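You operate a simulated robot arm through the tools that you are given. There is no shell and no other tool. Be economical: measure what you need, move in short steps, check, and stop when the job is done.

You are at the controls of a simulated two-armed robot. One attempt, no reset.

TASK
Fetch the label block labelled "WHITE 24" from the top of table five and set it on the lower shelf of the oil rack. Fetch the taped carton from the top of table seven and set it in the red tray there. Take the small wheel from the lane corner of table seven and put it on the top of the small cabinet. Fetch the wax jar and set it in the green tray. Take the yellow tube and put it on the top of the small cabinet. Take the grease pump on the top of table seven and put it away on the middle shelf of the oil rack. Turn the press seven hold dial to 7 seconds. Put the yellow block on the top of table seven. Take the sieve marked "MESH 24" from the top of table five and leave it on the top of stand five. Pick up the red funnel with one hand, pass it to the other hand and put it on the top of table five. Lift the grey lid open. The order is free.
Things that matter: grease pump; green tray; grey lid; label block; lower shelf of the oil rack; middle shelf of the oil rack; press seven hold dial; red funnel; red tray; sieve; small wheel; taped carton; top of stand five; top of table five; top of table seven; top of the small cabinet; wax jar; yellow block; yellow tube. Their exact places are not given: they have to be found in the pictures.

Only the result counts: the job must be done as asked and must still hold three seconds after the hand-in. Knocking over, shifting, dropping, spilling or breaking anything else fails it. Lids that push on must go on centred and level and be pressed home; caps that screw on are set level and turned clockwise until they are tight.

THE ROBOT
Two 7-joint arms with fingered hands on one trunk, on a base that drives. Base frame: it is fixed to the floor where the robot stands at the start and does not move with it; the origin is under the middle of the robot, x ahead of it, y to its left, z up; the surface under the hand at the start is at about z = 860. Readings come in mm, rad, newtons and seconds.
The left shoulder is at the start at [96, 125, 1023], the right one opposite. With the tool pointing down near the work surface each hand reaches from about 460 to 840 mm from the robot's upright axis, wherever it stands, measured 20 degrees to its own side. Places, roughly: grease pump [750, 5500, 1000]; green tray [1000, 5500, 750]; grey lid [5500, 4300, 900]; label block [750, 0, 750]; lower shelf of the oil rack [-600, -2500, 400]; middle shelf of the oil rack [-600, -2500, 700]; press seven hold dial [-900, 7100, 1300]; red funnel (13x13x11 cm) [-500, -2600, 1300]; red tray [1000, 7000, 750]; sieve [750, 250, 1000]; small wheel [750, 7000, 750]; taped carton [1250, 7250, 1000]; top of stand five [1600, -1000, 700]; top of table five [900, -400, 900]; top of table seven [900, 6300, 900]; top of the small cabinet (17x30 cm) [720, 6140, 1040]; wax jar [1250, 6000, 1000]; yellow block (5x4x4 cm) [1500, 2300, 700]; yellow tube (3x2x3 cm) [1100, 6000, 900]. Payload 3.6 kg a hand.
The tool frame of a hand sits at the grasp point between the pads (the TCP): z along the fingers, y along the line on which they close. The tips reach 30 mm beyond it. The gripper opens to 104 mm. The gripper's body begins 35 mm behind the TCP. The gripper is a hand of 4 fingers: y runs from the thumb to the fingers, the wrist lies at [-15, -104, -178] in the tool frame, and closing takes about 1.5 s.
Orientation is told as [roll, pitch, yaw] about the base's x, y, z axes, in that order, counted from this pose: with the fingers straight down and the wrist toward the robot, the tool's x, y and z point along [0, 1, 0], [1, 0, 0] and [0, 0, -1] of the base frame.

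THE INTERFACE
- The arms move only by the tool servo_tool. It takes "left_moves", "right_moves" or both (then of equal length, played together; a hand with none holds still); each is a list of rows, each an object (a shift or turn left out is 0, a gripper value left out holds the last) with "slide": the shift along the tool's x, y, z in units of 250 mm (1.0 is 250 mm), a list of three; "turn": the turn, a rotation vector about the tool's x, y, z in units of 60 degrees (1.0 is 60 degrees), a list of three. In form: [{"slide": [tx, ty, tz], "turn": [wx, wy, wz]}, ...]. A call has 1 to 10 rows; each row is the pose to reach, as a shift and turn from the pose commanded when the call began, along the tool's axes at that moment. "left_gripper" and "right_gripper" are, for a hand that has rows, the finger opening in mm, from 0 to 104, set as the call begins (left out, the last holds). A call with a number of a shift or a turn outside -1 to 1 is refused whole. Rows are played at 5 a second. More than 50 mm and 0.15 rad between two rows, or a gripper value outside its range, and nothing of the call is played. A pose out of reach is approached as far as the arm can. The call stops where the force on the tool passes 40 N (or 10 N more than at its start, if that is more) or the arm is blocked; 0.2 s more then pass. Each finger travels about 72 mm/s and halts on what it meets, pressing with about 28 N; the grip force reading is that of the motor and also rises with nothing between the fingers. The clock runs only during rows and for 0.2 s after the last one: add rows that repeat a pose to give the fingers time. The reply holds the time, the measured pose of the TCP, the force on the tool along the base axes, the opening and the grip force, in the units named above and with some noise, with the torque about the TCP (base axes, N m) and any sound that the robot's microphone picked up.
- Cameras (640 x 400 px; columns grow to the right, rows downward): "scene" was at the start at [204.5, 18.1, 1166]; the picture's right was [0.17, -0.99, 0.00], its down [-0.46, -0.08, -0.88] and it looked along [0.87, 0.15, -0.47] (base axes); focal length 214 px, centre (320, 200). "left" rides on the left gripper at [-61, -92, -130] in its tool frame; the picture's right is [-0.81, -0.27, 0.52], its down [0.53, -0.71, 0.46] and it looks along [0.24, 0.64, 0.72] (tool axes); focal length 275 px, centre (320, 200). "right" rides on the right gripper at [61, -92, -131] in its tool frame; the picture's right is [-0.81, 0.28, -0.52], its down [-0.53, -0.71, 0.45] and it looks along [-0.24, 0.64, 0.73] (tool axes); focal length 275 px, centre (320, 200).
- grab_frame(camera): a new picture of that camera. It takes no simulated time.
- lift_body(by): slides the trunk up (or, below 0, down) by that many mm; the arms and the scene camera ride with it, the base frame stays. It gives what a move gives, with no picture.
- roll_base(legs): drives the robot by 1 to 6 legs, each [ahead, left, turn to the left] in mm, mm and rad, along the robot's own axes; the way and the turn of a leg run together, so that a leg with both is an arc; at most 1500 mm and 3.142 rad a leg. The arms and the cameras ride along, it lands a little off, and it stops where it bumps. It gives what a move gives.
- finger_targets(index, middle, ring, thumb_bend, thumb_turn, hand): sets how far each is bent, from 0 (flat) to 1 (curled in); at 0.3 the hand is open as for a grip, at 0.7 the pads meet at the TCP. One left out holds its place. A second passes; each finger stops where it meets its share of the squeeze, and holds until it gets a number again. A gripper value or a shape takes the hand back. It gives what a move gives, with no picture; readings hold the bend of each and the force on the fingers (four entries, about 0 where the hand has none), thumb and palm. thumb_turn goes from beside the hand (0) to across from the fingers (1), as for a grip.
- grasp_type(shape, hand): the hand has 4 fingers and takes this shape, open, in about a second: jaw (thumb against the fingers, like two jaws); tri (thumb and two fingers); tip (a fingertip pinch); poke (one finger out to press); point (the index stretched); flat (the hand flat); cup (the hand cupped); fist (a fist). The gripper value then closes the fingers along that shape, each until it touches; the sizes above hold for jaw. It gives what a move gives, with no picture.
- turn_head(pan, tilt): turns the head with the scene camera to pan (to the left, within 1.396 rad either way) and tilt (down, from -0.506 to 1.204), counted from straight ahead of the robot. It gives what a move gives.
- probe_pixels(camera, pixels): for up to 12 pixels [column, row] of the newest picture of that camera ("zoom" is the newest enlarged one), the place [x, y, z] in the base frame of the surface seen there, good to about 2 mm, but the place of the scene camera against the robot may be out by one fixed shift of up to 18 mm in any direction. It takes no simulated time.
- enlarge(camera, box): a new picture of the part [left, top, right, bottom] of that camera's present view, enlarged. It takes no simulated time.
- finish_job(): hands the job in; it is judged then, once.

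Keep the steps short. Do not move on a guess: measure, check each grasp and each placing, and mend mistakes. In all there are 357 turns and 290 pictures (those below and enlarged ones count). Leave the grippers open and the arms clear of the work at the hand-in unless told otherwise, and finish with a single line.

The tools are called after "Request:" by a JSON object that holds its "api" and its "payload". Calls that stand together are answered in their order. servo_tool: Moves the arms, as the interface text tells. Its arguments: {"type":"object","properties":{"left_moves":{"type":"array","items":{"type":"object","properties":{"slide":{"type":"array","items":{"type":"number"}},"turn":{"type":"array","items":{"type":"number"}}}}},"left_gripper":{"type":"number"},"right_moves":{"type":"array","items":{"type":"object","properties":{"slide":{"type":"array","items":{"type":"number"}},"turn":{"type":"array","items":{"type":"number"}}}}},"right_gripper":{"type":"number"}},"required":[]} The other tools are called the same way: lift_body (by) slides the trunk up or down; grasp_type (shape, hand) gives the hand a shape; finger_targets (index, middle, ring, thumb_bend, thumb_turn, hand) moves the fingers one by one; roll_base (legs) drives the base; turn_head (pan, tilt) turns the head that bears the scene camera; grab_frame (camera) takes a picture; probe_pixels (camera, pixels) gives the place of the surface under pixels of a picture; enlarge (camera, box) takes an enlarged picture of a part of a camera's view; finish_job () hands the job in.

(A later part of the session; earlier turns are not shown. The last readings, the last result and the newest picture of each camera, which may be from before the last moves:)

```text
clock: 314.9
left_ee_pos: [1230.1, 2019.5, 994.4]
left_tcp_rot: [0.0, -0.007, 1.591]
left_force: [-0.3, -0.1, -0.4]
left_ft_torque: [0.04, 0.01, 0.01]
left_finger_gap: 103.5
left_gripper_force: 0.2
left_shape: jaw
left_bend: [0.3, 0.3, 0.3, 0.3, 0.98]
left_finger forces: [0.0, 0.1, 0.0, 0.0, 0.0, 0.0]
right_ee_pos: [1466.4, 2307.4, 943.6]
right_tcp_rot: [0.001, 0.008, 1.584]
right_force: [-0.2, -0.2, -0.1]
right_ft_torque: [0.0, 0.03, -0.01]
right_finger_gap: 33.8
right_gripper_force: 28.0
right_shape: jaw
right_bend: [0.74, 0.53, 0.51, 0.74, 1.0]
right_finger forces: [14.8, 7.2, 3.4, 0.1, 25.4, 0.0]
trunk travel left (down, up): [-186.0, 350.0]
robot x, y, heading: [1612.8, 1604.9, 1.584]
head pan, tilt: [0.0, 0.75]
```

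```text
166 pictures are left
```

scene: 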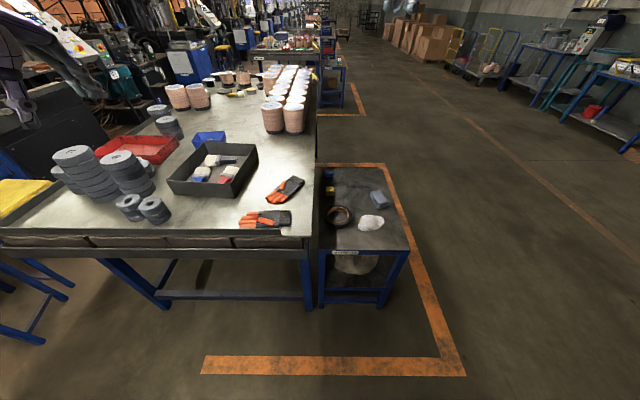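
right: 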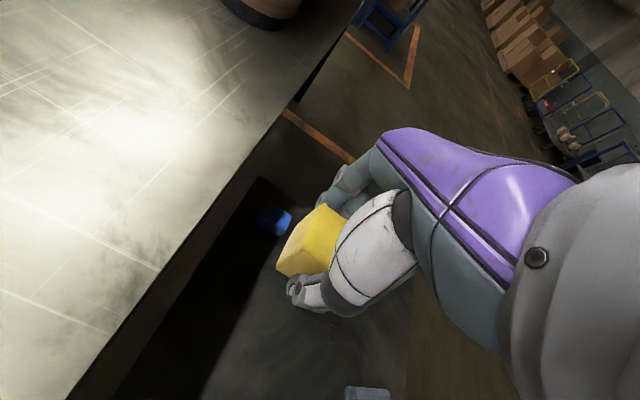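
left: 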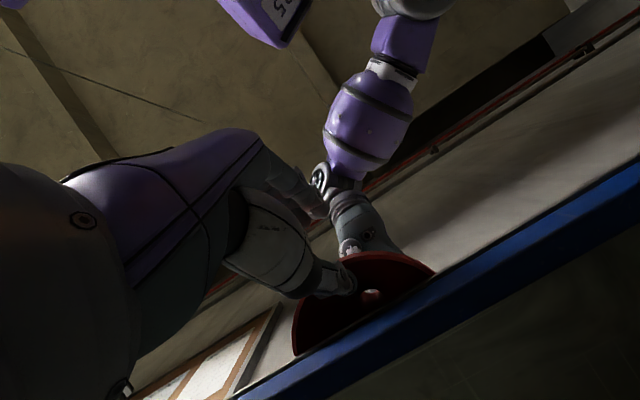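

The block is held (gap 34). Retract, raise the trunk, and head for the open floor on the right to find the grey lid.

Request:
{"api": "servo_tool", "payload": {"right_moves": [{"slide": [-0.1, -0.12, -0.08]}, {"slide": [-0.25, -0.24, -0.1]}, {"slide": [-0.4, -0.36, -0.1]}, {"slide": [-0.55, -0.48, -0.1]}, {"slide": [-0.7, -0.6, -0.1]}, {"slide": [-0.8, -0.7, -0.1]}]}}

Request:
{"api": "lift_body", "payload": {"by": 250}}

Request:
{"api": "roll_base", "payload": {"legs": [[-150, -300, 0], [0, -700, 0], [0, 0, -0.5]]}}

Request:
{"api": "turn_head", "payload": {"pan": 0.0, "tilt": 0.3}}

Request:
{"api": "grab_frame", "payload": {"camera": "scene"}}

```text
clock: 316.3
left_ee_pos: [1230.0, 2017.7, 994.7]
left_tcp_rot: [0.0, -0.008, 1.591]
left_force: [-0.3, 0.2, -0.6]
left_ft_torque: [-0.02, 0.04, -0.02]
left_finger_gap: 103.7
left_gripper_force: 0.2
left_shape: jaw
left_bend: [0.3, 0.3, 0.3, 0.3, 0.98]
left_finger forces: [0.0, 0.1, 0.0, 0.0, 0.0, 0.0]
right_ee_pos: [1668.7, 2135.3, 969.7]
right_tcp_rot: [0.001, 0.007, 1.585]
right_force: [0.3, 0.2, -0.6]
right_ft_torque: [-0.03, -0.04, -0.03]
right_finger_gap: 33.9
right_gripper_force: 28.0
right_shape: jaw
right_bend: [0.74, 0.53, 0.52, 0.74, 1.0]
right_finger forces: [14.7, 7.4, 3.5, 0.0, 25.4, 0.0]
trunk travel left (down, up): [-186.0, 350.0]
robot x, y, heading: [1617.4, 1609.1, 1.583]
head pan, tilt: [0.0, 0.75]
```

```text
clock: 318.8
left_ee_pos: [1229.3, 2017.8, 1244.9]
left_tcp_rot: [0.0, -0.006, 1.587]
left_force: [-0.6, -0.2, 0.3]
left_ft_torque: [-0.02, 0.0, 0.0]
left_finger_gap: 103.6
left_gripper_force: 0.0
left_shape: jaw
left_bend: [0.3, 0.3, 0.3, 0.3, 0.98]
left_finger forces: [0.0, 0.1, 0.0, 0.0, 0.0, 0.0]
right_ee_pos: [1667.4, 2136.3, 1218.9]
right_tcp_rot: [0.0, 0.009, 1.584]
right_force: [0.5, -0.5, -0.7]
right_ft_torque: [0.02, 0.0, -0.04]
right_finger_gap: 33.8
right_gripper_force: 28.3
right_shape: jaw
right_bend: [0.74, 0.53, 0.52, 0.74, 1.0]
right_finger forces: [14.8, 7.4, 3.4, 0.0, 25.4, 0.0]
trunk travel left (down, up): [-436.0, 100.0]
robot x, y, heading: [1615.5, 1608.5, 1.587]
head pan, tilt: [0.0, 0.75]
```

```text
clock: 329.7
left_ee_pos: [2478.7, 2012.2, 1243.7]
left_tcp_rot: [0.001, -0.008, 1.094]
left_force: [-0.7, -0.7, 0.0]
left_ft_torque: [0.03, 0.03, 0.01]
left_finger_gap: 103.8
left_gripper_force: 0.1
left_shape: jaw
left_bend: [0.3, 0.3, 0.3, 0.3, 0.98]
left_finger forces: [0.0, 0.0, 0.0, 0.1, 0.0, 0.0]
right_ee_pos: [2919.1, 1906.2, 1219.8]
right_tcp_rot: [0.001, 0.008, 1.087]
right_force: [-0.3, 0.3, -0.4]
right_ft_torque: [-0.03, -0.01, 0.03]
right_finger_gap: 33.9
right_gripper_force: 27.7
right_shape: jaw
right_bend: [0.74, 0.53, 0.52, 0.74, 1.0]
right_finger forces: [14.7, 7.2, 3.4, 0.1, 25.3, 0.0]
trunk travel left (down, up): [-436.0, 100.0]
robot x, y, heading: [2620.8, 1468.9, 1.091]
head pan, tilt: [0.0, 0.75]
```

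```text
clock: 330.6
left_ee_pos: [2478.7, 2013.1, 1244.4]
left_tcp_rot: [0.002, -0.007, 1.093]
left_force: [0.4, 0.4, 0.6]
left_ft_torque: [0.03, 0.03, -0.01]
left_finger_gap: 103.8
left_gripper_force: 0.0
left_shape: jaw
left_bend: [0.3, 0.3, 0.3, 0.3, 0.98]
left_finger forces: [0.1, 0.0, 0.0, 0.0, 0.0, 0.1]
right_ee_pos: [2919.7, 1905.5, 1220.6]
right_tcp_rot: [0.0, 0.01, 1.087]
right_force: [-0.2, 0.8, -0.5]
right_ft_torque: [0.0, 0.04, 0.0]
right_finger_gap: 33.6
right_gripper_force: 27.9
right_shape: jaw
right_bend: [0.74, 0.53, 0.52, 0.74, 1.0]
right_finger forces: [14.7, 7.2, 3.4, 0.0, 25.3, 0.0]
trunk travel left (down, up): [-436.0, 100.0]
robot x, y, heading: [2618.8, 1467.6, 1.09]
head pan, tilt: [0.0, 0.3]
```

```text
165 pictures are left
```

scene: 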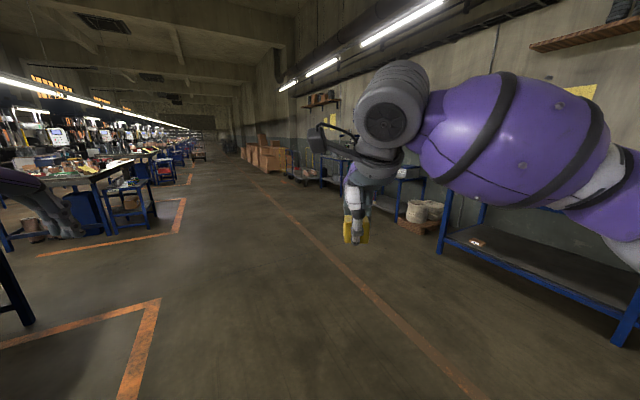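

Floor ahead is free. Drive toward (4500,4300) in parts, then look.

Request:
{"api": "roll_base", "payload": {"legs": [[1150, -120, 0], [1150, -120, 0], [0, 0, -0.7]]}}

Request:
{"api": "grab_frame", "payload": {"camera": "scene"}}

```text
clock: 343.8
left_ee_pos: [4120.8, 3908.5, 1244.6]
left_tcp_rot: [0.0, -0.008, 0.402]
left_force: [0.5, -0.9, 0.0]
left_ft_torque: [-0.01, -0.02, 0.02]
left_finger_gap: 103.8
left_gripper_force: 0.1
left_shape: jaw
left_bend: [0.3, 0.3, 0.3, 0.3, 0.98]
left_finger forces: [0.0, 0.0, 0.0, 0.1, 0.1, 0.0]
right_ee_pos: [4392.3, 3544.7, 1219.6]
right_tcp_rot: [-0.001, 0.007, 0.396]
right_force: [-1.0, -0.2, 0.2]
right_ft_torque: [-0.01, 0.02, 0.02]
right_finger_gap: 33.8
right_gripper_force: 28.4
right_shape: jaw
right_bend: [0.74, 0.53, 0.52, 0.74, 1.0]
right_finger forces: [14.6, 7.2, 3.5, 0.1, 25.1, 0.0]
trunk travel left (down, up): [-436.0, 100.0]
robot x, y, heading: [3880.8, 3397.0, 0.395]
head pan, tilt: [0.0, 0.3]
```

```text
164 pictures are left
```

scene: 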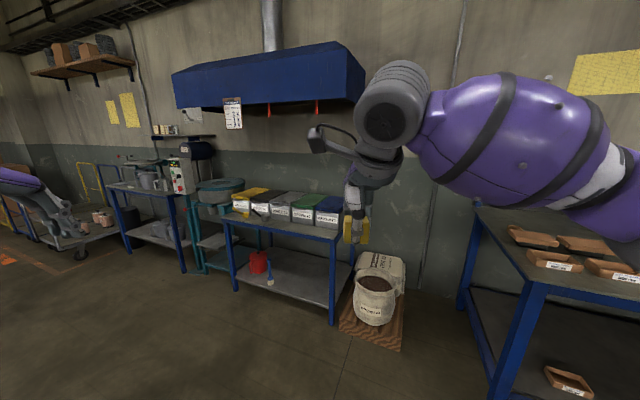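

A bench with coloured-lid bins is at (290,210). Enlarge and probe.

Request:
{"api": "enlarge", "payload": {"camera": "scene", "box": [200, 160, 370, 270]}}

Request:
{"api": "probe_pixels", "payload": {"camera": "scene", "pixels": [[250, 193], [272, 197], [286, 200], [303, 203], [327, 205], [230, 220], [335, 240], [302, 218], [220, 190]]}}

```text
3.64 times, centred on (285, 215) of scene
```

zoom: 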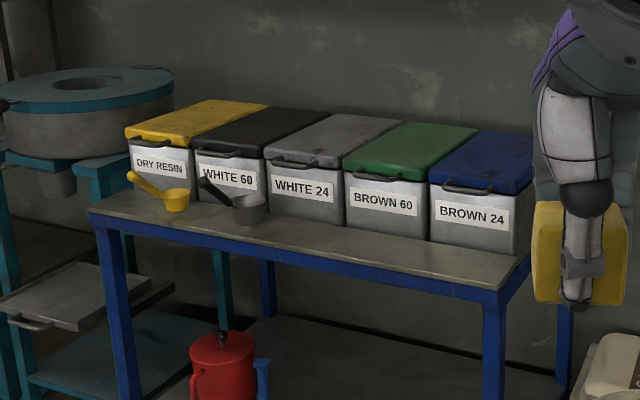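

```text
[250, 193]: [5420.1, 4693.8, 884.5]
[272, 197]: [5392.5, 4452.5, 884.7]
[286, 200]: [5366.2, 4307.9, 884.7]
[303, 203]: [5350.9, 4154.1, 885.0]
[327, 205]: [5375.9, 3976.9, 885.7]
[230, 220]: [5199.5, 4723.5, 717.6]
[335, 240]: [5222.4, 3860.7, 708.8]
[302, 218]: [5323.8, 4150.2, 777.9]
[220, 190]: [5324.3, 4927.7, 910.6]
```

The grey-lid bin is WHITE 24, lid top z≈885 at y≈4300, with a front handle. Drive in front of it.

Request:
{"api": "roll_base", "payload": {"legs": [[1010, 420, 0], [0, 0, -0.395]]}}

Request:
{"api": "turn_head", "payload": {"pan": 0.15, "tilt": 0.55}}

Request:
{"api": "grab_frame", "payload": {"camera": "scene"}}

```text
clock: 350.6
left_ee_pos: [5067.8, 4535.3, 1244.5]
left_tcp_rot: [0.0, -0.008, -0.008]
left_force: [-0.4, -0.3, -0.6]
left_ft_torque: [-0.01, 0.0, 0.0]
left_finger_gap: 104.0
left_gripper_force: 0.0
left_shape: jaw
left_bend: [0.3, 0.3, 0.3, 0.3, 0.98]
left_finger forces: [0.0, 0.1, 0.0, 0.0, 0.0, 0.0]
right_ee_pos: [5172.7, 4094.6, 1219.6]
right_tcp_rot: [0.001, 0.01, -0.013]
right_force: [-0.3, -0.2, -0.7]
right_ft_torque: [-0.02, -0.03, -0.04]
right_finger_gap: 33.9
right_gripper_force: 27.6
right_shape: jaw
right_bend: [0.74, 0.53, 0.52, 0.74, 1.0]
right_finger forces: [14.5, 7.2, 3.4, 0.0, 25.2, 0.0]
trunk travel left (down, up): [-436.0, 100.0]
robot x, y, heading: [4646.9, 4161.4, -0.013]
head pan, tilt: [0.0, 0.3]
```

```text
clock: 351.3
left_ee_pos: [5068.4, 4536.8, 1244.5]
left_tcp_rot: [-0.001, -0.006, -0.006]
left_force: [-0.1, -0.4, -0.2]
left_ft_torque: [0.01, 0.04, 0.01]
left_finger_gap: 103.6
left_gripper_force: 0.1
left_shape: jaw
left_bend: [0.3, 0.3, 0.3, 0.3, 0.98]
left_finger forces: [0.0, 0.1, 0.0, 0.0, 0.0, 0.0]
right_ee_pos: [5173.7, 4094.1, 1219.1]
right_tcp_rot: [0.0, 0.01, -0.013]
right_force: [-0.4, -0.2, -0.2]
right_ft_torque: [0.0, 0.02, 0.0]
right_finger_gap: 33.9
right_gripper_force: 28.2
right_shape: jaw
right_bend: [0.74, 0.53, 0.52, 0.74, 1.0]
right_finger forces: [14.6, 7.3, 3.4, 0.0, 25.3, 0.0]
trunk travel left (down, up): [-436.0, 100.0]
robot x, y, heading: [4646.0, 4163.5, -0.013]
head pan, tilt: [0.15, 0.55]
```

```text
162 pictures are left
```

scene: 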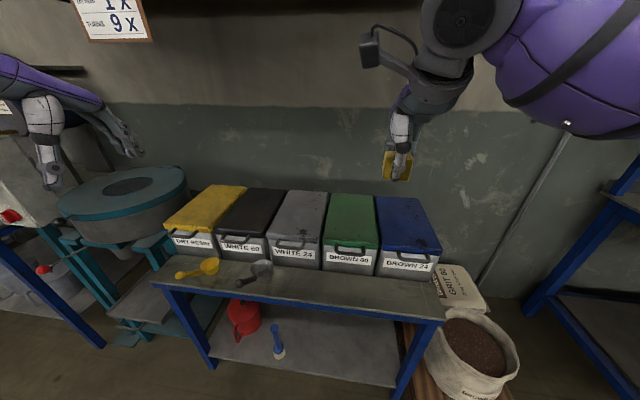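

Request:
{"api": "enlarge", "payload": {"camera": "scene", "box": [245, 180, 345, 280]}}

Request:
{"api": "grab_frame", "payload": {"camera": "left"}}

```text
4.00 times, centred on (295, 230) of scene
```

zoom: 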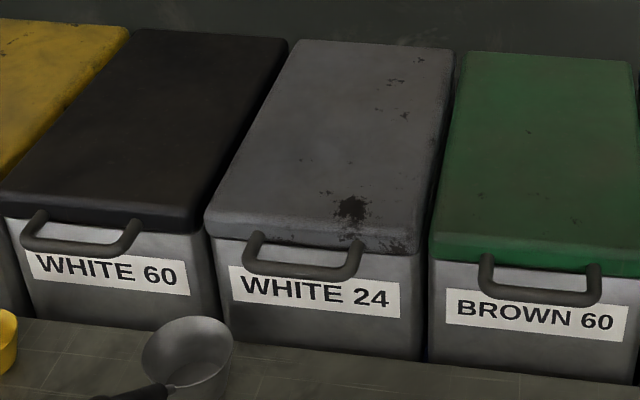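

```text
160 pictures are left
```

left: 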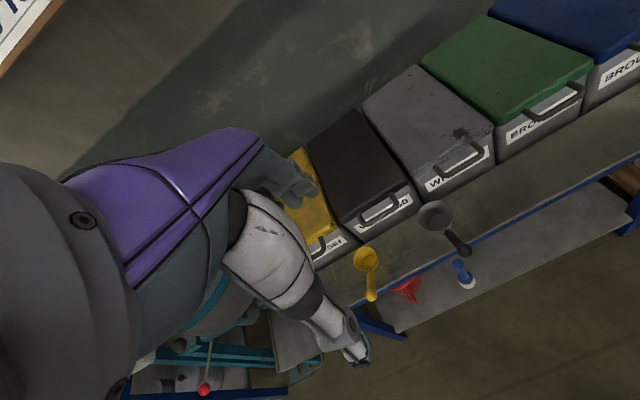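

Measure the grey lid's handle and rear edge with the left camera.

Request:
{"api": "enlarge", "payload": {"camera": "left", "box": [350, 60, 510, 200]}}

Request:
{"api": "probe_pixels", "payload": {"camera": "left", "pixels": [[458, 168], [470, 162], [484, 152], [440, 168], [480, 142], [365, 100], [415, 68], [424, 175], [492, 132], [440, 215], [445, 240], [455, 190]]}}

```text
2.86 times, centred on (430, 130) of left
```

zoom: 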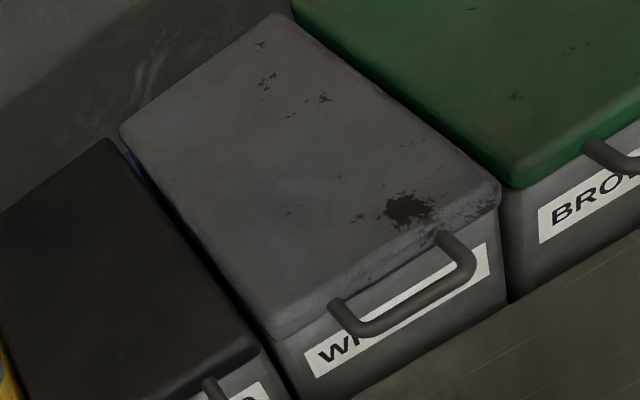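

```text
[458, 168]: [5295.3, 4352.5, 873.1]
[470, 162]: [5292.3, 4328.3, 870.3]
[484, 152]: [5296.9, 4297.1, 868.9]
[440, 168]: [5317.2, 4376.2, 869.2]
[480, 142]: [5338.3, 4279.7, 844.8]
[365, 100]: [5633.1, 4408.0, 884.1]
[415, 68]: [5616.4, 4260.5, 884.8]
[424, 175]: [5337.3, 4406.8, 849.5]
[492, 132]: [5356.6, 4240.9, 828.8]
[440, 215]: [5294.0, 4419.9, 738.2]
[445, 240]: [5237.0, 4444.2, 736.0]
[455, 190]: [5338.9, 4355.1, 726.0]
```

Handle bar centre ≈ (5298,4328,866); hinge near x≈5640. I'll move the right hand aside, drive closer, and bring the left hand above the bar.

Request:
{"api": "servo_tool", "payload": {"right_moves": [{"slide": [-0.15, -0.05, 0]}, {"slide": [-0.3, -0.1, 0]}, {"slide": [-0.45, -0.15, 0]}, {"slide": [-0.6, -0.2, 0]}, {"slide": [-0.75, -0.25, 0]}, {"slide": [-0.9, -0.3, 0]}], "left_moves": [{"slide": [-0.1, 0, 0]}, {"slide": [-0.2, 0, 0]}, {"slide": [-0.3, 0, 0]}, {"slide": [-0.4, 0, 0]}, {"slide": [-0.5, 0, 0]}, {"slide": [-0.6, 0, 0]}]}}

Request:
{"api": "roll_base", "payload": {"legs": [[150, 65, 0.013]]}}

Request:
{"api": "grab_frame", "payload": {"camera": "left"}}

```text
clock: 352.7
left_ee_pos: [5065.4, 4384.6, 1244.9]
left_tcp_rot: [0.002, -0.006, -0.009]
left_force: [-0.8, 0.0, 0.1]
left_ft_torque: [0.03, 0.0, 0.03]
left_finger_gap: 103.7
left_gripper_force: 0.0
left_shape: jaw
left_bend: [0.3, 0.3, 0.3, 0.3, 0.98]
left_finger forces: [0.0, 0.1, 0.0, 0.1, 0.0, 0.1]
right_ee_pos: [5094.1, 3868.9, 1221.6]
right_tcp_rot: [0.002, 0.007, -0.01]
right_force: [0.4, -0.1, -1.0]
right_ft_torque: [0.02, 0.0, 0.03]
right_finger_gap: 33.6
right_gripper_force: 27.9
right_shape: jaw
right_bend: [0.74, 0.53, 0.52, 0.74, 1.0]
right_finger forces: [14.6, 7.1, 3.4, 0.1, 25.2, 0.0]
trunk travel left (down, up): [-436.0, 100.0]
robot x, y, heading: [4647.9, 4159.4, -0.007]
head pan, tilt: [0.15, 0.55]
```

```text
clock: 354.1
left_ee_pos: [5212.9, 4454.7, 1244.4]
left_tcp_rot: [-0.001, -0.007, 0.002]
left_force: [0.6, -0.2, 0.9]
left_ft_torque: [-0.01, 0.01, 0.0]
left_finger_gap: 103.7
left_gripper_force: 0.1
left_shape: jaw
left_bend: [0.3, 0.3, 0.3, 0.3, 0.98]
left_finger forces: [0.0, 0.0, 0.0, 0.1, 0.1, 0.0]
right_ee_pos: [5244.1, 3938.7, 1221.0]
right_tcp_rot: [-0.001, 0.009, -0.004]
right_force: [0.2, 0.3, -0.4]
right_ft_torque: [0.02, 0.0, -0.02]
right_finger_gap: 33.4
right_gripper_force: 27.9
right_shape: jaw
right_bend: [0.74, 0.53, 0.52, 0.74, 1.0]
right_finger forces: [14.6, 7.3, 3.4, 0.1, 25.2, 0.0]
trunk travel left (down, up): [-436.0, 100.0]
robot x, y, heading: [4793.4, 4225.6, -0.003]
head pan, tilt: [0.15, 0.55]
```

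```text
158 pictures are left
```

left: 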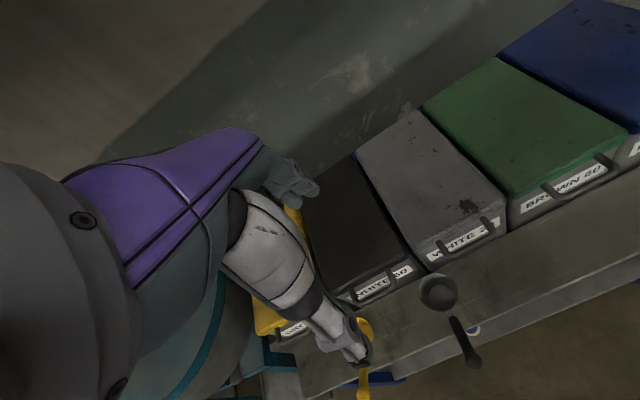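

Request:
{"api": "servo_tool", "payload": {"left_moves": [{"slide": [-0.13, 0.08, 0.1]}, {"slide": [-0.26, 0.16, 0.2]}, {"slide": [-0.39, 0.24, 0.3]}, {"slide": [-0.508, 0.3, 0.42]}, {"slide": [-0.508, 0.32, 0.6]}, {"slide": [-0.508, 0.32, 0.78]}, {"slide": [-0.508, 0.32, 0.96]}, {"slide": [-0.508, 0.32, 0.96]}]}}

Request:
{"api": "grab_frame", "payload": {"camera": "left"}}

```text
clock: 355.9
left_ee_pos: [5290.4, 4328.1, 1005.9]
left_tcp_rot: [0.002, -0.007, 0.002]
left_force: [0.4, -1.1, 0.0]
left_ft_torque: [-0.01, 0.01, 0.03]
left_finger_gap: 103.8
left_gripper_force: 0.1
left_shape: jaw
left_bend: [0.3, 0.3, 0.3, 0.3, 0.98]
left_finger forces: [0.0, 0.0, 0.0, 0.1, 0.0, 0.1]
right_ee_pos: [5244.0, 3937.2, 1221.4]
right_tcp_rot: [0.0, 0.007, -0.004]
right_force: [0.2, 0.3, 0.2]
right_ft_torque: [-0.02, 0.0, 0.01]
right_finger_gap: 33.4
right_gripper_force: 28.1
right_shape: jaw
right_bend: [0.74, 0.53, 0.52, 0.74, 1.0]
right_finger forces: [14.5, 7.2, 3.6, 0.0, 25.2, 0.0]
trunk travel left (down, up): [-436.0, 100.0]
robot x, y, heading: [4792.2, 4224.1, 0.002]
head pan, tilt: [0.15, 0.55]
```

```text
157 pictures are left
```

left: 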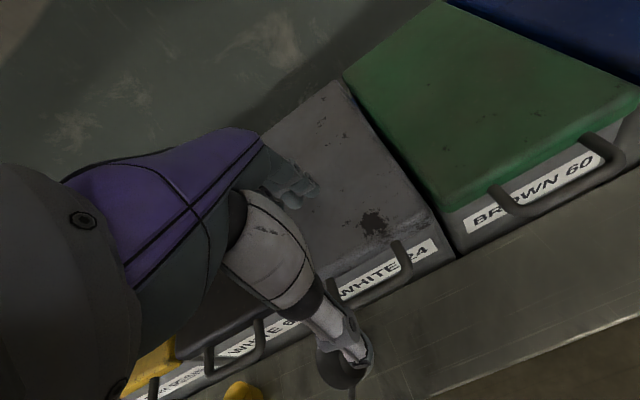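

Request:
{"api": "probe_pixels", "payload": {"camera": "left", "pixels": [[375, 291], [395, 284], [408, 268], [355, 297], [398, 243], [420, 250], [345, 370], [330, 360], [440, 215]]}}

```text
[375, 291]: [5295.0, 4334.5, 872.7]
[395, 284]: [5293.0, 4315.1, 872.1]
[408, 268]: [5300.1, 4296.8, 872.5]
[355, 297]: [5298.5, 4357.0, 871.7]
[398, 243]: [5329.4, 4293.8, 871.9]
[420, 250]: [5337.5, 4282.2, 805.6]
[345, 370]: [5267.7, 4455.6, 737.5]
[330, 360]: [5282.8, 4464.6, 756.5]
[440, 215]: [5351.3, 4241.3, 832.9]
```

Bar centre ≈ (5296,4329,868), 37 mm in front of the bin. Pre-shape the fingers to pass behind the bar.

Request:
{"api": "finger_targets", "payload": {"hand": "left", "index": 0.55, "middle": 0.55, "ring": 0.55, "thumb_bend": 0.4}}

Request:
{"api": "servo_tool", "payload": {"left_moves": [{"slide": [0.004, -0.008, 0.16]}, {"slide": [0.004, -0.008, 0.32]}, {"slide": [0.004, -0.008, 0.42]}, {"slide": [0.004, -0.008, 0.42]}]}}

Request:
{"api": "enlarge", "payload": {"camera": "left", "box": [230, 160, 450, 400]}}

```text
clock: 356.9
left_ee_pos: [5291.8, 4328.5, 1006.1]
left_tcp_rot: [0.0, -0.008, 0.001]
left_force: [0.2, 0.0, 0.2]
left_ft_torque: [0.03, -0.02, 0.02]
left_finger_gap: 59.2
left_gripper_force: 0.2
left_shape: fingers
left_bend: [0.55, 0.55, 0.55, 0.4, 0.98]
left_finger forces: [0.0, 0.0, 0.1, 0.0, 0.1, 0.1]
right_ee_pos: [5244.5, 3938.2, 1219.9]
right_tcp_rot: [-0.001, 0.007, -0.003]
right_force: [-0.4, -0.3, 0.4]
right_ft_torque: [-0.04, 0.01, 0.03]
right_finger_gap: 33.5
right_gripper_force: 28.1
right_shape: jaw
right_bend: [0.74, 0.53, 0.52, 0.74, 1.0]
right_finger forces: [14.7, 7.2, 3.5, 0.1, 25.1, 0.0]
trunk travel left (down, up): [-436.0, 100.0]
robot x, y, heading: [4794.9, 4224.3, -0.001]
head pan, tilt: [0.15, 0.55]
```

```text
clock: 357.9
left_ee_pos: [5291.2, 4326.9, 903.5]
left_tcp_rot: [0.0, -0.015, 0.001]
left_force: [-1.7, 0.5, 16.4]
left_ft_torque: [0.19, -0.64, 0.06]
left_finger_gap: 58.8
left_gripper_force: 7.4
left_shape: fingers
left_bend: [0.55, 0.55, 0.55, 0.4, 0.98]
left_finger forces: [0.0, 15.6, 0.0, 0.0, 0.1, 0.1]
right_ee_pos: [5242.9, 3937.6, 1220.8]
right_tcp_rot: [0.0, 0.007, -0.004]
right_force: [-0.1, 0.4, -0.4]
right_ft_torque: [-0.02, 0.0, 0.0]
right_finger_gap: 33.4
right_gripper_force: 28.1
right_shape: jaw
right_bend: [0.74, 0.53, 0.52, 0.74, 1.0]
right_finger forces: [14.7, 7.2, 3.6, 0.1, 25.2, 0.1]
trunk travel left (down, up): [-436.0, 100.0]
robot x, y, heading: [4798.1, 4226.6, -0.002]
head pan, tilt: [0.15, 0.55]
```

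```text
1.67 times, centred on (340, 280) of left
```

zoom: 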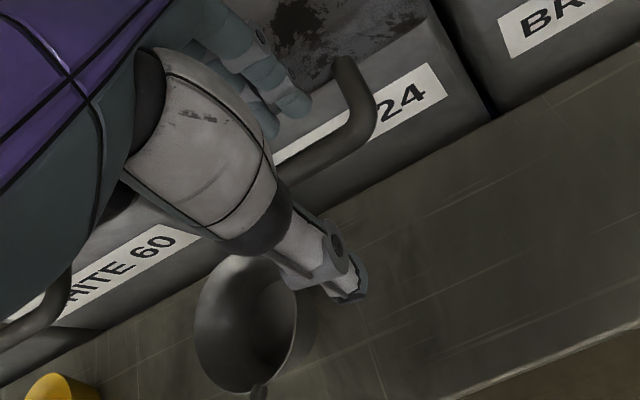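

The middle fingertip landed on the bar. Rise, shift 12 mm forward, and lower again.

Request:
{"api": "servo_tool", "payload": {"left_moves": [{"slide": [0, 0, -0.06]}, {"slide": [0, 0.052, -0.06]}, {"slide": [0, 0.052, 0.02]}, {"slide": [0, 0.052, 0.08]}, {"slide": [0, 0.052, 0.08]}]}}

Request:
{"api": "enlarge", "payload": {"camera": "left", "box": [230, 160, 450, 400]}}

```text
clock: 358.8
left_ee_pos: [5305.3, 4327.6, 903.4]
left_tcp_rot: [-0.006, -0.032, -0.002]
left_force: [-21.3, 2.3, 23.4]
left_ft_torque: [0.33, -0.26, 0.3]
left_finger_gap: 51.2
left_gripper_force: 16.1
left_shape: fingers
left_bend: [0.6, 0.63, 0.61, 0.4, 0.98]
left_finger forces: [6.3, 17.9, 8.1, 0.0, 0.1, 0.1]
right_ee_pos: [5239.9, 3938.5, 1221.7]
right_tcp_rot: [0.0, 0.006, -0.003]
right_force: [0.3, -0.1, -1.4]
right_ft_torque: [-0.01, 0.02, 0.02]
right_finger_gap: 34.0
right_gripper_force: 27.9
right_shape: jaw
right_bend: [0.74, 0.53, 0.52, 0.74, 1.0]
right_finger forces: [14.6, 7.2, 3.6, 0.0, 25.3, 0.1]
trunk travel left (down, up): [-436.0, 100.0]
robot x, y, heading: [4795.9, 4225.1, 0.0]
head pan, tilt: [0.15, 0.55]
stopped in row 4 (left hand): the force on the tool passed its limit at 48 N (the readings are from after the stop); the commanded pose is now the measured one
```

```text
1.67 times, centred on (340, 280) of left
```

zoom: 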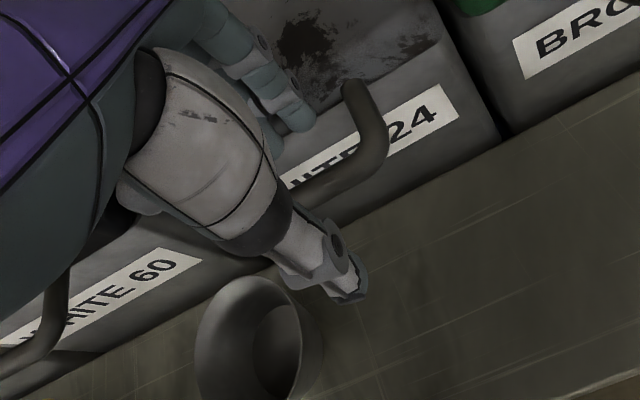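

The gap behind the bar is too tight for a vertical hand. I'll retreat, pitch the hand 60° so fingers come over the bar and thumb below it.

Request:
{"api": "servo_tool", "payload": {"left_moves": [{"slide": [0, -0.06, -0.1]}, {"slide": [0, -0.1, -0.25]}, {"slide": [0, -0.15, -0.4]}, {"slide": [0, -0.15, -0.5]}], "left_gripper": 104}}

Request:
{"api": "servo_tool", "payload": {"left_moves": [{"slide": [0, -0.05, 0], "turn": [-0.125, 0, 0]}, {"slide": [0, -0.1, 0], "turn": [-0.25, 0, 0]}, {"slide": [0, -0.15, 0], "turn": [-0.375, 0, 0]}, {"slide": [0, -0.2, 0], "turn": [-0.5, 0, 0]}, {"slide": [0, -0.2, 0], "turn": [-0.625, 0, 0]}, {"slide": [0, -0.2, 0], "turn": [-0.75, 0, 0]}, {"slide": [0, -0.2, 0], "turn": [-0.875, 0, 0]}, {"slide": [0, -0.2, 0], "turn": [-1.0, 0, 0]}, {"slide": [0, -0.2, 0], "turn": [-1.0, 0, 0]}]}}

Request:
{"api": "grab_frame", "payload": {"camera": "left"}}

```text
clock: 359.8
left_ee_pos: [5266.4, 4329.4, 1022.8]
left_tcp_rot: [-0.005, -0.022, 0.001]
left_force: [-0.6, 0.1, 0.0]
left_ft_torque: [0.07, 0.02, 0.0]
left_finger_gap: 103.9
left_gripper_force: 0.1
left_shape: jaw
left_bend: [0.3, 0.3, 0.3, 0.3, 0.98]
left_finger forces: [0.1, 0.0, 0.0, 0.1, 0.0, 0.0]
right_ee_pos: [5243.7, 3937.9, 1221.5]
right_tcp_rot: [0.0, 0.006, -0.003]
right_force: [-0.1, 0.2, 0.0]
right_ft_torque: [-0.02, 0.04, 0.03]
right_finger_gap: 33.6
right_gripper_force: 27.9
right_shape: jaw
right_bend: [0.74, 0.53, 0.52, 0.74, 1.0]
right_finger forces: [14.6, 7.2, 3.5, 0.0, 25.2, 0.0]
trunk travel left (down, up): [-436.0, 100.0]
robot x, y, heading: [4790.5, 4228.6, -0.004]
head pan, tilt: [0.15, 0.55]
```

```text
clock: 361.8
left_ee_pos: [5217.7, 4329.8, 1022.3]
left_tcp_rot: [-0.01, -1.071, 0.008]
left_force: [0.2, -0.2, -0.4]
left_ft_torque: [0.0, -0.02, 0.0]
left_finger_gap: 103.8
left_gripper_force: 0.0
left_shape: jaw
left_bend: [0.3, 0.3, 0.3, 0.3, 0.98]
left_finger forces: [0.0, 0.0, 0.1, 0.0, 0.0, 0.0]
left hand out of reach, approached as far as the arm can: row 3, 4, 5, 6, 7
right_ee_pos: [5244.9, 3937.3, 1221.2]
right_tcp_rot: [-0.001, 0.009, -0.005]
right_force: [0.6, 0.2, -0.1]
right_ft_torque: [-0.01, 0.01, 0.03]
right_finger_gap: 33.6
right_gripper_force: 28.0
right_shape: jaw
right_bend: [0.74, 0.53, 0.52, 0.74, 1.0]
right_finger forces: [14.5, 7.4, 3.4, 0.0, 25.1, 0.0]
trunk travel left (down, up): [-436.0, 100.0]
robot x, y, heading: [4794.8, 4226.6, -0.003]
head pan, tilt: [0.15, 0.55]
```

```text
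154 pictures are left
```

left: 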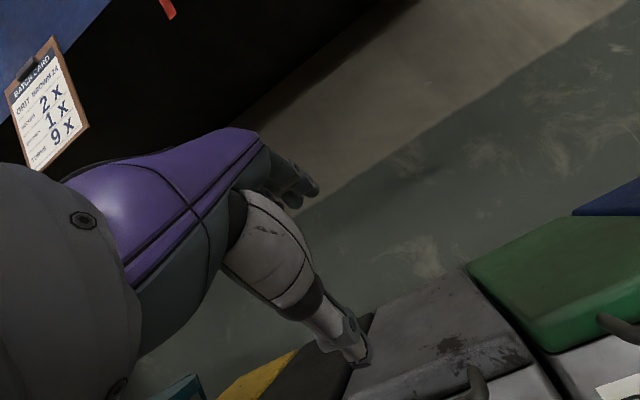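

Approach the bar along the hand's axis so the bar lies near the finger pads' end.

Request:
{"api": "servo_tool", "payload": {"left_moves": [{"slide": [0, -0.13, 0.04]}, {"slide": [0, -0.26, 0.08]}, {"slide": [0, -0.391, 0.127]}, {"slide": [0, -0.391, 0.25]}, {"slide": [0, -0.391, 0.38]}, {"slide": [0, -0.391, 0.487]}, {"slide": [0, -0.391, 0.487]}]}}

Request:
{"api": "grab_frame", "payload": {"camera": "left"}}

Request:
{"api": "enlarge", "payload": {"camera": "scene", "box": [240, 170, 400, 290]}}

```text
clock: 363.4
left_ee_pos: [5276.6, 4327.2, 878.3]
left_tcp_rot: [-0.01, -1.072, 0.009]
left_force: [-0.1, 0.5, 0.2]
left_ft_torque: [-0.01, -0.02, 0.0]
left_finger_gap: 104.2
left_gripper_force: 0.0
left_shape: jaw
left_bend: [0.3, 0.3, 0.3, 0.3, 0.98]
left_finger forces: [0.0, 0.0, 0.0, 0.1, 0.0, 0.0]
right_ee_pos: [5243.1, 3938.1, 1221.8]
right_tcp_rot: [-0.001, 0.008, -0.004]
right_force: [0.8, -0.3, -0.6]
right_ft_torque: [-0.01, 0.01, 0.02]
right_finger_gap: 33.6
right_gripper_force: 27.9
right_shape: jaw
right_bend: [0.74, 0.53, 0.52, 0.74, 1.0]
right_finger forces: [14.6, 7.2, 3.6, 0.0, 25.2, 0.1]
trunk travel left (down, up): [-436.0, 100.0]
robot x, y, heading: [4797.0, 4223.5, -0.0]
head pan, tilt: [0.15, 0.55]
```

```text
153 pictures are left
```

left: 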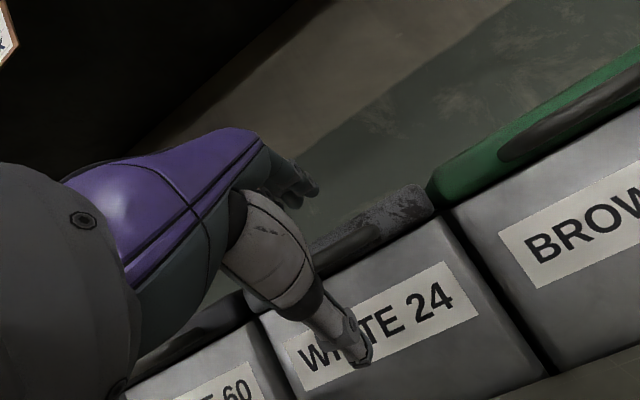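

```text
3.33 times, centred on (320, 230) of scene
```

zoom: 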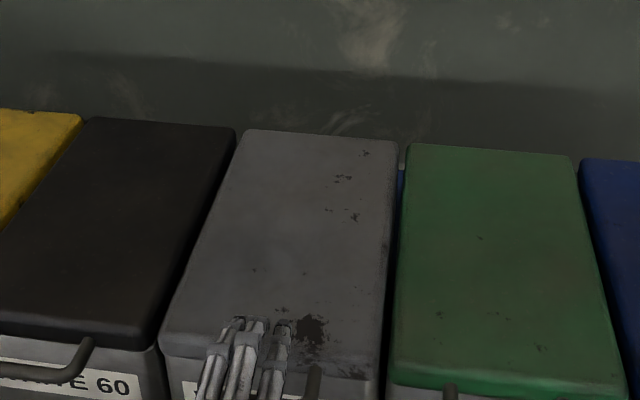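

The bar is between thumb and fingers. Close.

Request:
{"api": "servo_tool", "payload": {"left_moves": [{"slide": [0, 0, 0]}, {"slide": [0, 0, 0]}, {"slide": [0, 0, 0]}, {"slide": [0, 0, 0]}, {"slide": [0, 0, 0]}, {"slide": [0, 0, 0]}, {"slide": [0, 0, 0]}, {"slide": [0, 0, 0]}], "left_gripper": 0}}

Request:
{"api": "grab_frame", "payload": {"camera": "left"}}

```text
clock: 365.2
left_ee_pos: [5275.2, 4327.4, 876.9]
left_tcp_rot: [-0.01, -1.07, 0.009]
left_force: [-1.1, 0.2, 0.3]
left_ft_torque: [0.12, 0.03, -0.04]
left_finger_gap: 6.9
left_gripper_force: 28.0
left_shape: jaw
left_bend: [0.71, 0.67, 0.68, 0.73, 1.0]
left_finger forces: [13.7, 7.1, 3.1, 0.0, 25.1, 0.0]
right_ee_pos: [5242.9, 3937.9, 1220.5]
right_tcp_rot: [0.0, 0.006, -0.005]
right_force: [0.6, 0.1, -0.5]
right_ft_torque: [-0.01, 0.0, -0.01]
right_finger_gap: 33.7
right_gripper_force: 27.8
right_shape: jaw
right_bend: [0.74, 0.53, 0.52, 0.74, 1.0]
right_finger forces: [14.7, 7.2, 3.5, 0.1, 25.2, 0.1]
trunk travel left (down, up): [-436.0, 100.0]
robot x, y, heading: [4791.3, 4224.6, -0.005]
head pan, tilt: [0.15, 0.55]
```

```text
151 pictures are left
```

left: 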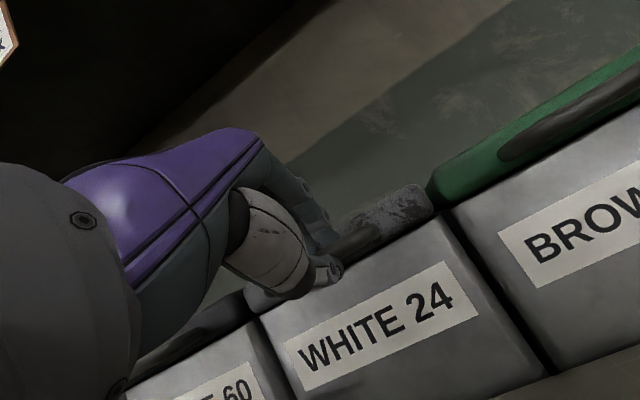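

Bar gripped. Lift along the hinge arc, first 20°, pitching the hand partly with it.

Request:
{"api": "servo_tool", "payload": {"left_moves": [{"slide": [0, 0.05, -0.027], "turn": [-0.025, 0, 0]}, {"slide": [0, 0.101, -0.054], "turn": [-0.05, 0, 0]}, {"slide": [0, 0.153, -0.077], "turn": [-0.075, 0, 0]}, {"slide": [0, 0.206, -0.099], "turn": [-0.1, 0, 0]}, {"slide": [0, 0.26, -0.116], "turn": [-0.125, 0, 0]}, {"slide": [0, 0.315, -0.133], "turn": [-0.15, 0, 0]}, {"slide": [0, 0.426, -0.158], "turn": [-0.2, 0, 0]}, {"slide": [0, 0.426, -0.158], "turn": [-0.2, 0, 0]}]}}

Request:
{"api": "grab_frame", "payload": {"camera": "scene"}}

```text
clock: 367.0
left_ee_pos: [5290.6, 4327.4, 992.4]
left_tcp_rot: [-0.016, -1.284, 0.017]
left_force: [-14.0, 0.0, 3.7]
left_ft_torque: [0.12, -0.06, -0.01]
left_finger_gap: 5.7
left_gripper_force: 28.5
left_shape: jaw
left_bend: [0.72, 0.71, 0.7, 0.76, 1.0]
left_finger forces: [0.0, 8.1, 0.1, 0.0, 0.0, 0.0]
right_ee_pos: [5242.1, 3937.8, 1222.8]
right_tcp_rot: [0.0, 0.005, -0.003]
right_force: [-0.4, -0.8, 0.4]
right_ft_torque: [-0.01, -0.01, 0.02]
right_finger_gap: 33.4
right_gripper_force: 28.3
right_shape: jaw
right_bend: [0.74, 0.53, 0.52, 0.74, 1.0]
right_finger forces: [14.6, 7.2, 3.5, 0.1, 25.2, 0.1]
trunk travel left (down, up): [-436.0, 100.0]
robot x, y, heading: [4791.6, 4223.4, 0.001]
head pan, tilt: [0.15, 0.55]
```

```text
150 pictures are left
```

scene: 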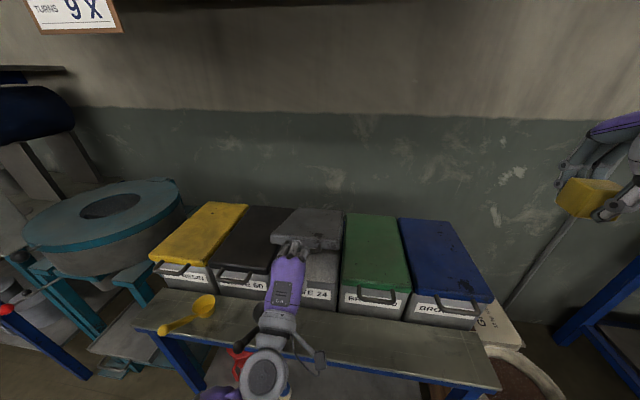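

Request:
{"api": "grab_frame", "payload": {"camera": "left"}}

Request:
{"api": "enlarge", "payload": {"camera": "scene", "box": [250, 190, 370, 310]}}

```text
149 pictures are left
```

left: 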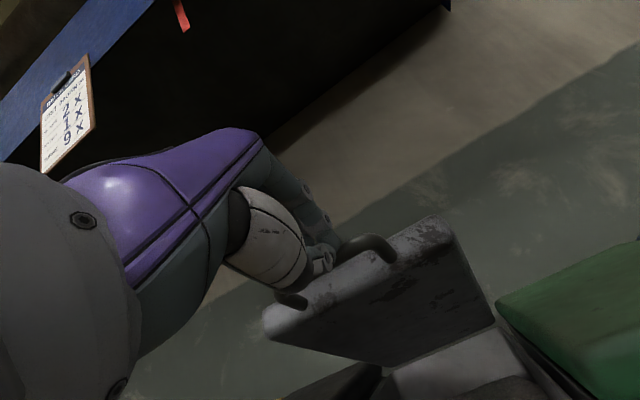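

```text
3.33 times, centred on (310, 250) of scene
```

zoom: 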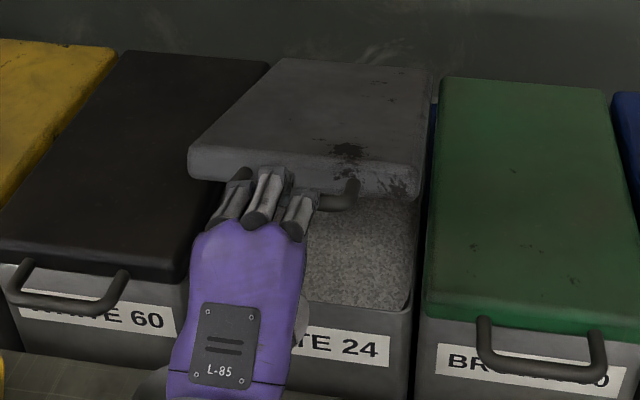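

The lid is up about 25° and hooked well. Continue the arc to about 50°.

Request:
{"api": "servo_tool", "payload": {"left_moves": [{"slide": [0, 0.105, 0.004], "turn": [-0.05, 0, 0]}, {"slide": [0, 0.213, 0.019], "turn": [-0.1, 0, 0]}, {"slide": [0, 0.322, 0.052], "turn": [-0.15, 0, 0]}, {"slide": [0, 0.43, 0.093], "turn": [-0.2, 0, 0]}, {"slide": [0, 0.532, 0.145], "turn": [-0.25, 0, 0]}, {"slide": [0, 0.632, 0.202], "turn": [-0.3, 0, 0]}, {"slide": [0, 0.632, 0.202], "turn": [-0.3, 0, 0]}]}}

Request:
{"api": "grab_frame", "payload": {"camera": "scene"}}

```text
clock: 368.6
left_ee_pos: [5385.9, 4328.4, 1127.4]
left_tcp_rot: [-2.962, -1.545, 2.963]
left_force: [0.1, -0.2, -1.0]
left_ft_torque: [-0.02, 0.01, -0.03]
left_finger_gap: 5.7
left_gripper_force: 27.8
left_shape: jaw
left_bend: [0.72, 0.71, 0.7, 0.77, 1.0]
left_finger forces: [0.1, 0.1, 0.0, 0.0, 0.1, 0.0]
right_ee_pos: [5243.0, 3937.8, 1221.6]
right_tcp_rot: [0.0, 0.006, -0.002]
right_force: [0.7, -0.2, -0.2]
right_ft_torque: [-0.03, 0.03, -0.03]
right_finger_gap: 33.8
right_gripper_force: 27.4
right_shape: jaw
right_bend: [0.74, 0.53, 0.52, 0.74, 1.0]
right_finger forces: [14.7, 7.2, 3.5, 0.1, 25.1, 0.1]
trunk travel left (down, up): [-436.0, 100.0]
robot x, y, heading: [4794.2, 4226.3, -0.004]
head pan, tilt: [0.15, 0.55]
```

```text
147 pictures are left
```

scene: 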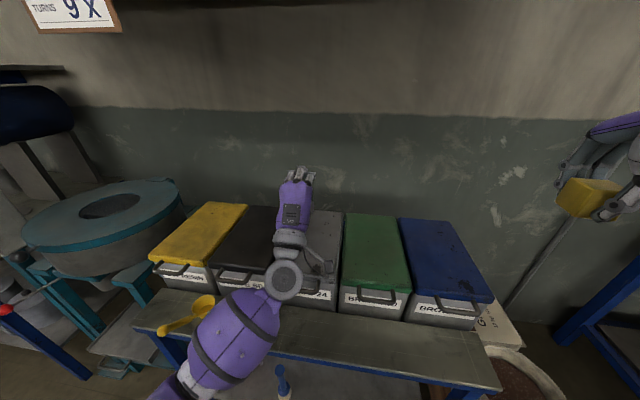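

The lid slipped off and closed again. I'll go back to the start pose and retry, rotating the hand fully with the lid.

Request:
{"api": "servo_tool", "payload": {"left_moves": [{"slide": [0, 0, -0.2], "turn": [0, 0, 0]}, {"slide": [0, 0, -0.38], "turn": [0.06, 0, 0]}, {"slide": [0, -0.1, -0.52], "turn": [0.12, 0, 0]}, {"slide": [0, -0.25, -0.62], "turn": [0.2, 0, 0]}, {"slide": [0, -0.4, -0.7], "turn": [0.3, 0, 0]}, {"slide": [0, -0.55, -0.764], "turn": [0.4, 0, 0]}, {"slide": [0, -0.7, -0.764], "turn": [0.5, 0, 0]}, {"slide": [0, -0.81, -0.764], "turn": [0.5, 0, 0]}, {"slide": [0, -0.81, -0.764], "turn": [0.5, 0, 0]}], "left_gripper": 104}}

Request:
{"api": "grab_frame", "payload": {"camera": "left"}}

Request:
{"api": "enlarge", "payload": {"camera": "scene", "box": [240, 190, 380, 310]}}

```text
clock: 370.6
left_ee_pos: [5202.6, 4328.2, 919.5]
left_tcp_rot: [-0.01, -1.069, 0.008]
left_force: [0.0, -0.3, -0.2]
left_ft_torque: [-0.01, 0.01, -0.02]
left_finger_gap: 103.5
left_gripper_force: 0.0
left_shape: jaw
left_bend: [0.3, 0.3, 0.3, 0.3, 0.98]
left_finger forces: [0.0, 0.0, 0.0, 0.0, 0.1, 0.0]
right_ee_pos: [5243.1, 3937.4, 1220.5]
right_tcp_rot: [-0.001, 0.006, -0.004]
right_force: [-0.2, -0.3, -0.1]
right_ft_torque: [0.0, -0.02, -0.02]
right_finger_gap: 33.6
right_gripper_force: 28.0
right_shape: jaw
right_bend: [0.74, 0.53, 0.52, 0.74, 1.0]
right_finger forces: [14.6, 7.1, 3.5, 0.0, 25.1, 0.1]
trunk travel left (down, up): [-436.0, 100.0]
robot x, y, heading: [4791.2, 4226.6, 0.002]
head pan, tilt: [0.15, 0.55]
```

```text
146 pictures are left
```

left: 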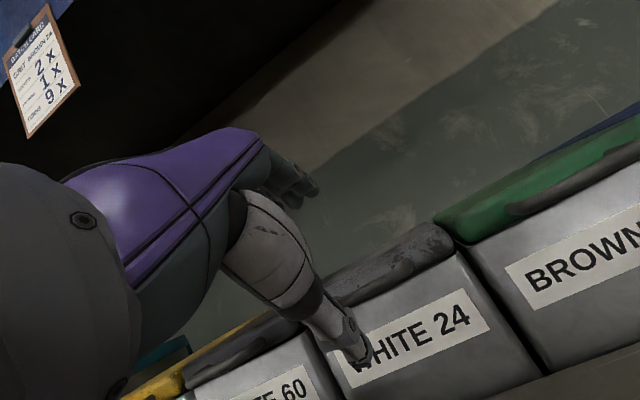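

```text
3.33 times, centred on (310, 250) of scene
```

zoom: 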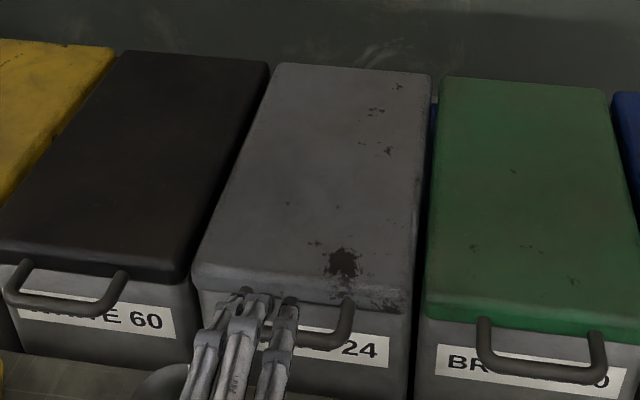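

Approach again and grip the bar.

Request:
{"api": "servo_tool", "payload": {"left_moves": [{"slide": [0.02, -0.01, 0.12]}, {"slide": [0.02, -0.01, 0.24]}, {"slide": [0.02, -0.01, 0.37]}, {"slide": [0.02, -0.01, 0.37]}]}}

Request:
{"api": "servo_tool", "payload": {"left_moves": [{"slide": [0, 0, 0]}, {"slide": [0, 0, 0]}, {"slide": [0, 0, 0]}, {"slide": [0, 0, 0]}, {"slide": [0, 0, 0]}, {"slide": [0, 0, 0]}, {"slide": [0, 0, 0]}, {"slide": [0, 0, 0]}, {"slide": [0, 0, 0]}], "left_gripper": 0}}

Request:
{"api": "servo_tool", "payload": {"left_moves": [{"slide": [0, 0.056, -0.027], "turn": [-0.042, 0, 0]}, {"slide": [0, 0.112, -0.054], "turn": [-0.083, 0, 0]}, {"slide": [0, 0.17, -0.077], "turn": [-0.125, 0, 0]}, {"slide": [0, 0.229, -0.098], "turn": [-0.167, 0, 0]}, {"slide": [0, 0.289, -0.115], "turn": [-0.208, 0, 0]}, {"slide": [0, 0.348, -0.132], "turn": [-0.25, 0, 0]}, {"slide": [0, 0.348, -0.132], "turn": [-0.25, 0, 0]}]}}

Request:
{"api": "grab_frame", "payload": {"camera": "left"}}

```text
clock: 371.6
left_ee_pos: [5282.1, 4332.5, 873.2]
left_tcp_rot: [-0.009, -1.072, 0.006]
left_force: [0.4, 0.9, -0.5]
left_ft_torque: [-0.05, 0.02, -0.01]
left_finger_gap: 103.5
left_gripper_force: 0.0
left_shape: jaw
left_bend: [0.3, 0.3, 0.3, 0.3, 0.98]
left_finger forces: [0.1, 0.0, 0.0, 0.0, 0.0, 0.1]
right_ee_pos: [5243.5, 3937.2, 1220.3]
right_tcp_rot: [0.0, 0.009, -0.003]
right_force: [0.3, 0.1, -0.3]
right_ft_torque: [-0.01, -0.04, -0.01]
right_finger_gap: 33.4
right_gripper_force: 27.7
right_shape: jaw
right_bend: [0.74, 0.53, 0.52, 0.74, 1.0]
right_finger forces: [14.5, 7.1, 3.4, 0.0, 25.2, 0.0]
trunk travel left (down, up): [-436.0, 100.0]
robot x, y, heading: [4790.5, 4226.6, 0.0]
head pan, tilt: [0.15, 0.55]
```

```text
clock: 373.6
left_ee_pos: [5283.1, 4333.0, 872.7]
left_tcp_rot: [-0.01, -1.07, 0.009]
left_force: [10.2, -0.1, -2.6]
left_ft_torque: [0.14, -0.07, -0.05]
left_finger_gap: 3.9
left_gripper_force: 28.0
left_shape: jaw
left_bend: [0.71, 0.68, 0.65, 0.72, 1.0]
left_finger forces: [14.1, 6.3, 3.9, 0.1, 23.5, 0.0]
right_ee_pos: [5244.9, 3937.2, 1220.2]
right_tcp_rot: [0.001, 0.01, -0.003]
right_force: [0.2, 0.2, -1.2]
right_ft_torque: [0.02, 0.01, -0.01]
right_finger_gap: 33.3
right_gripper_force: 27.6
right_shape: jaw
right_bend: [0.74, 0.53, 0.52, 0.74, 1.0]
right_finger forces: [14.6, 7.1, 3.4, 0.0, 25.2, 0.0]
trunk travel left (down, up): [-436.0, 100.0]
robot x, y, heading: [4791.8, 4222.9, -0.001]
head pan, tilt: [0.15, 0.55]
```

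```text
clock: 375.2
left_ee_pos: [5298.3, 4332.8, 962.4]
left_tcp_rot: [-0.018, -1.325, 0.02]
left_force: [32.9, -1.4, -13.1]
left_ft_torque: [0.03, 0.45, -0.17]
left_finger_gap: 3.1
left_gripper_force: 28.0
left_shape: jaw
left_bend: [0.67, 0.68, 0.66, 0.73, 1.0]
left_finger forces: [20.6, 10.9, 6.2, 0.0, 22.2, 0.0]
right_ee_pos: [5248.3, 3936.9, 1219.4]
right_tcp_rot: [0.0, 0.012, -0.004]
right_force: [1.1, 0.3, 0.1]
right_ft_torque: [-0.01, 0.05, 0.03]
right_finger_gap: 33.3
right_gripper_force: 27.9
right_shape: jaw
right_bend: [0.74, 0.53, 0.52, 0.74, 1.0]
right_finger forces: [14.6, 7.1, 3.4, 0.0, 25.2, 0.1]
trunk travel left (down, up): [-436.0, 100.0]
robot x, y, heading: [4793.4, 4224.4, -0.002]
head pan, tilt: [0.15, 0.55]
```

```text
144 pictures are left
```

left: 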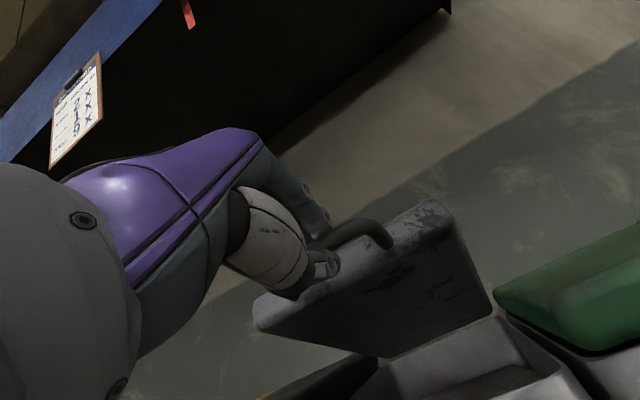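

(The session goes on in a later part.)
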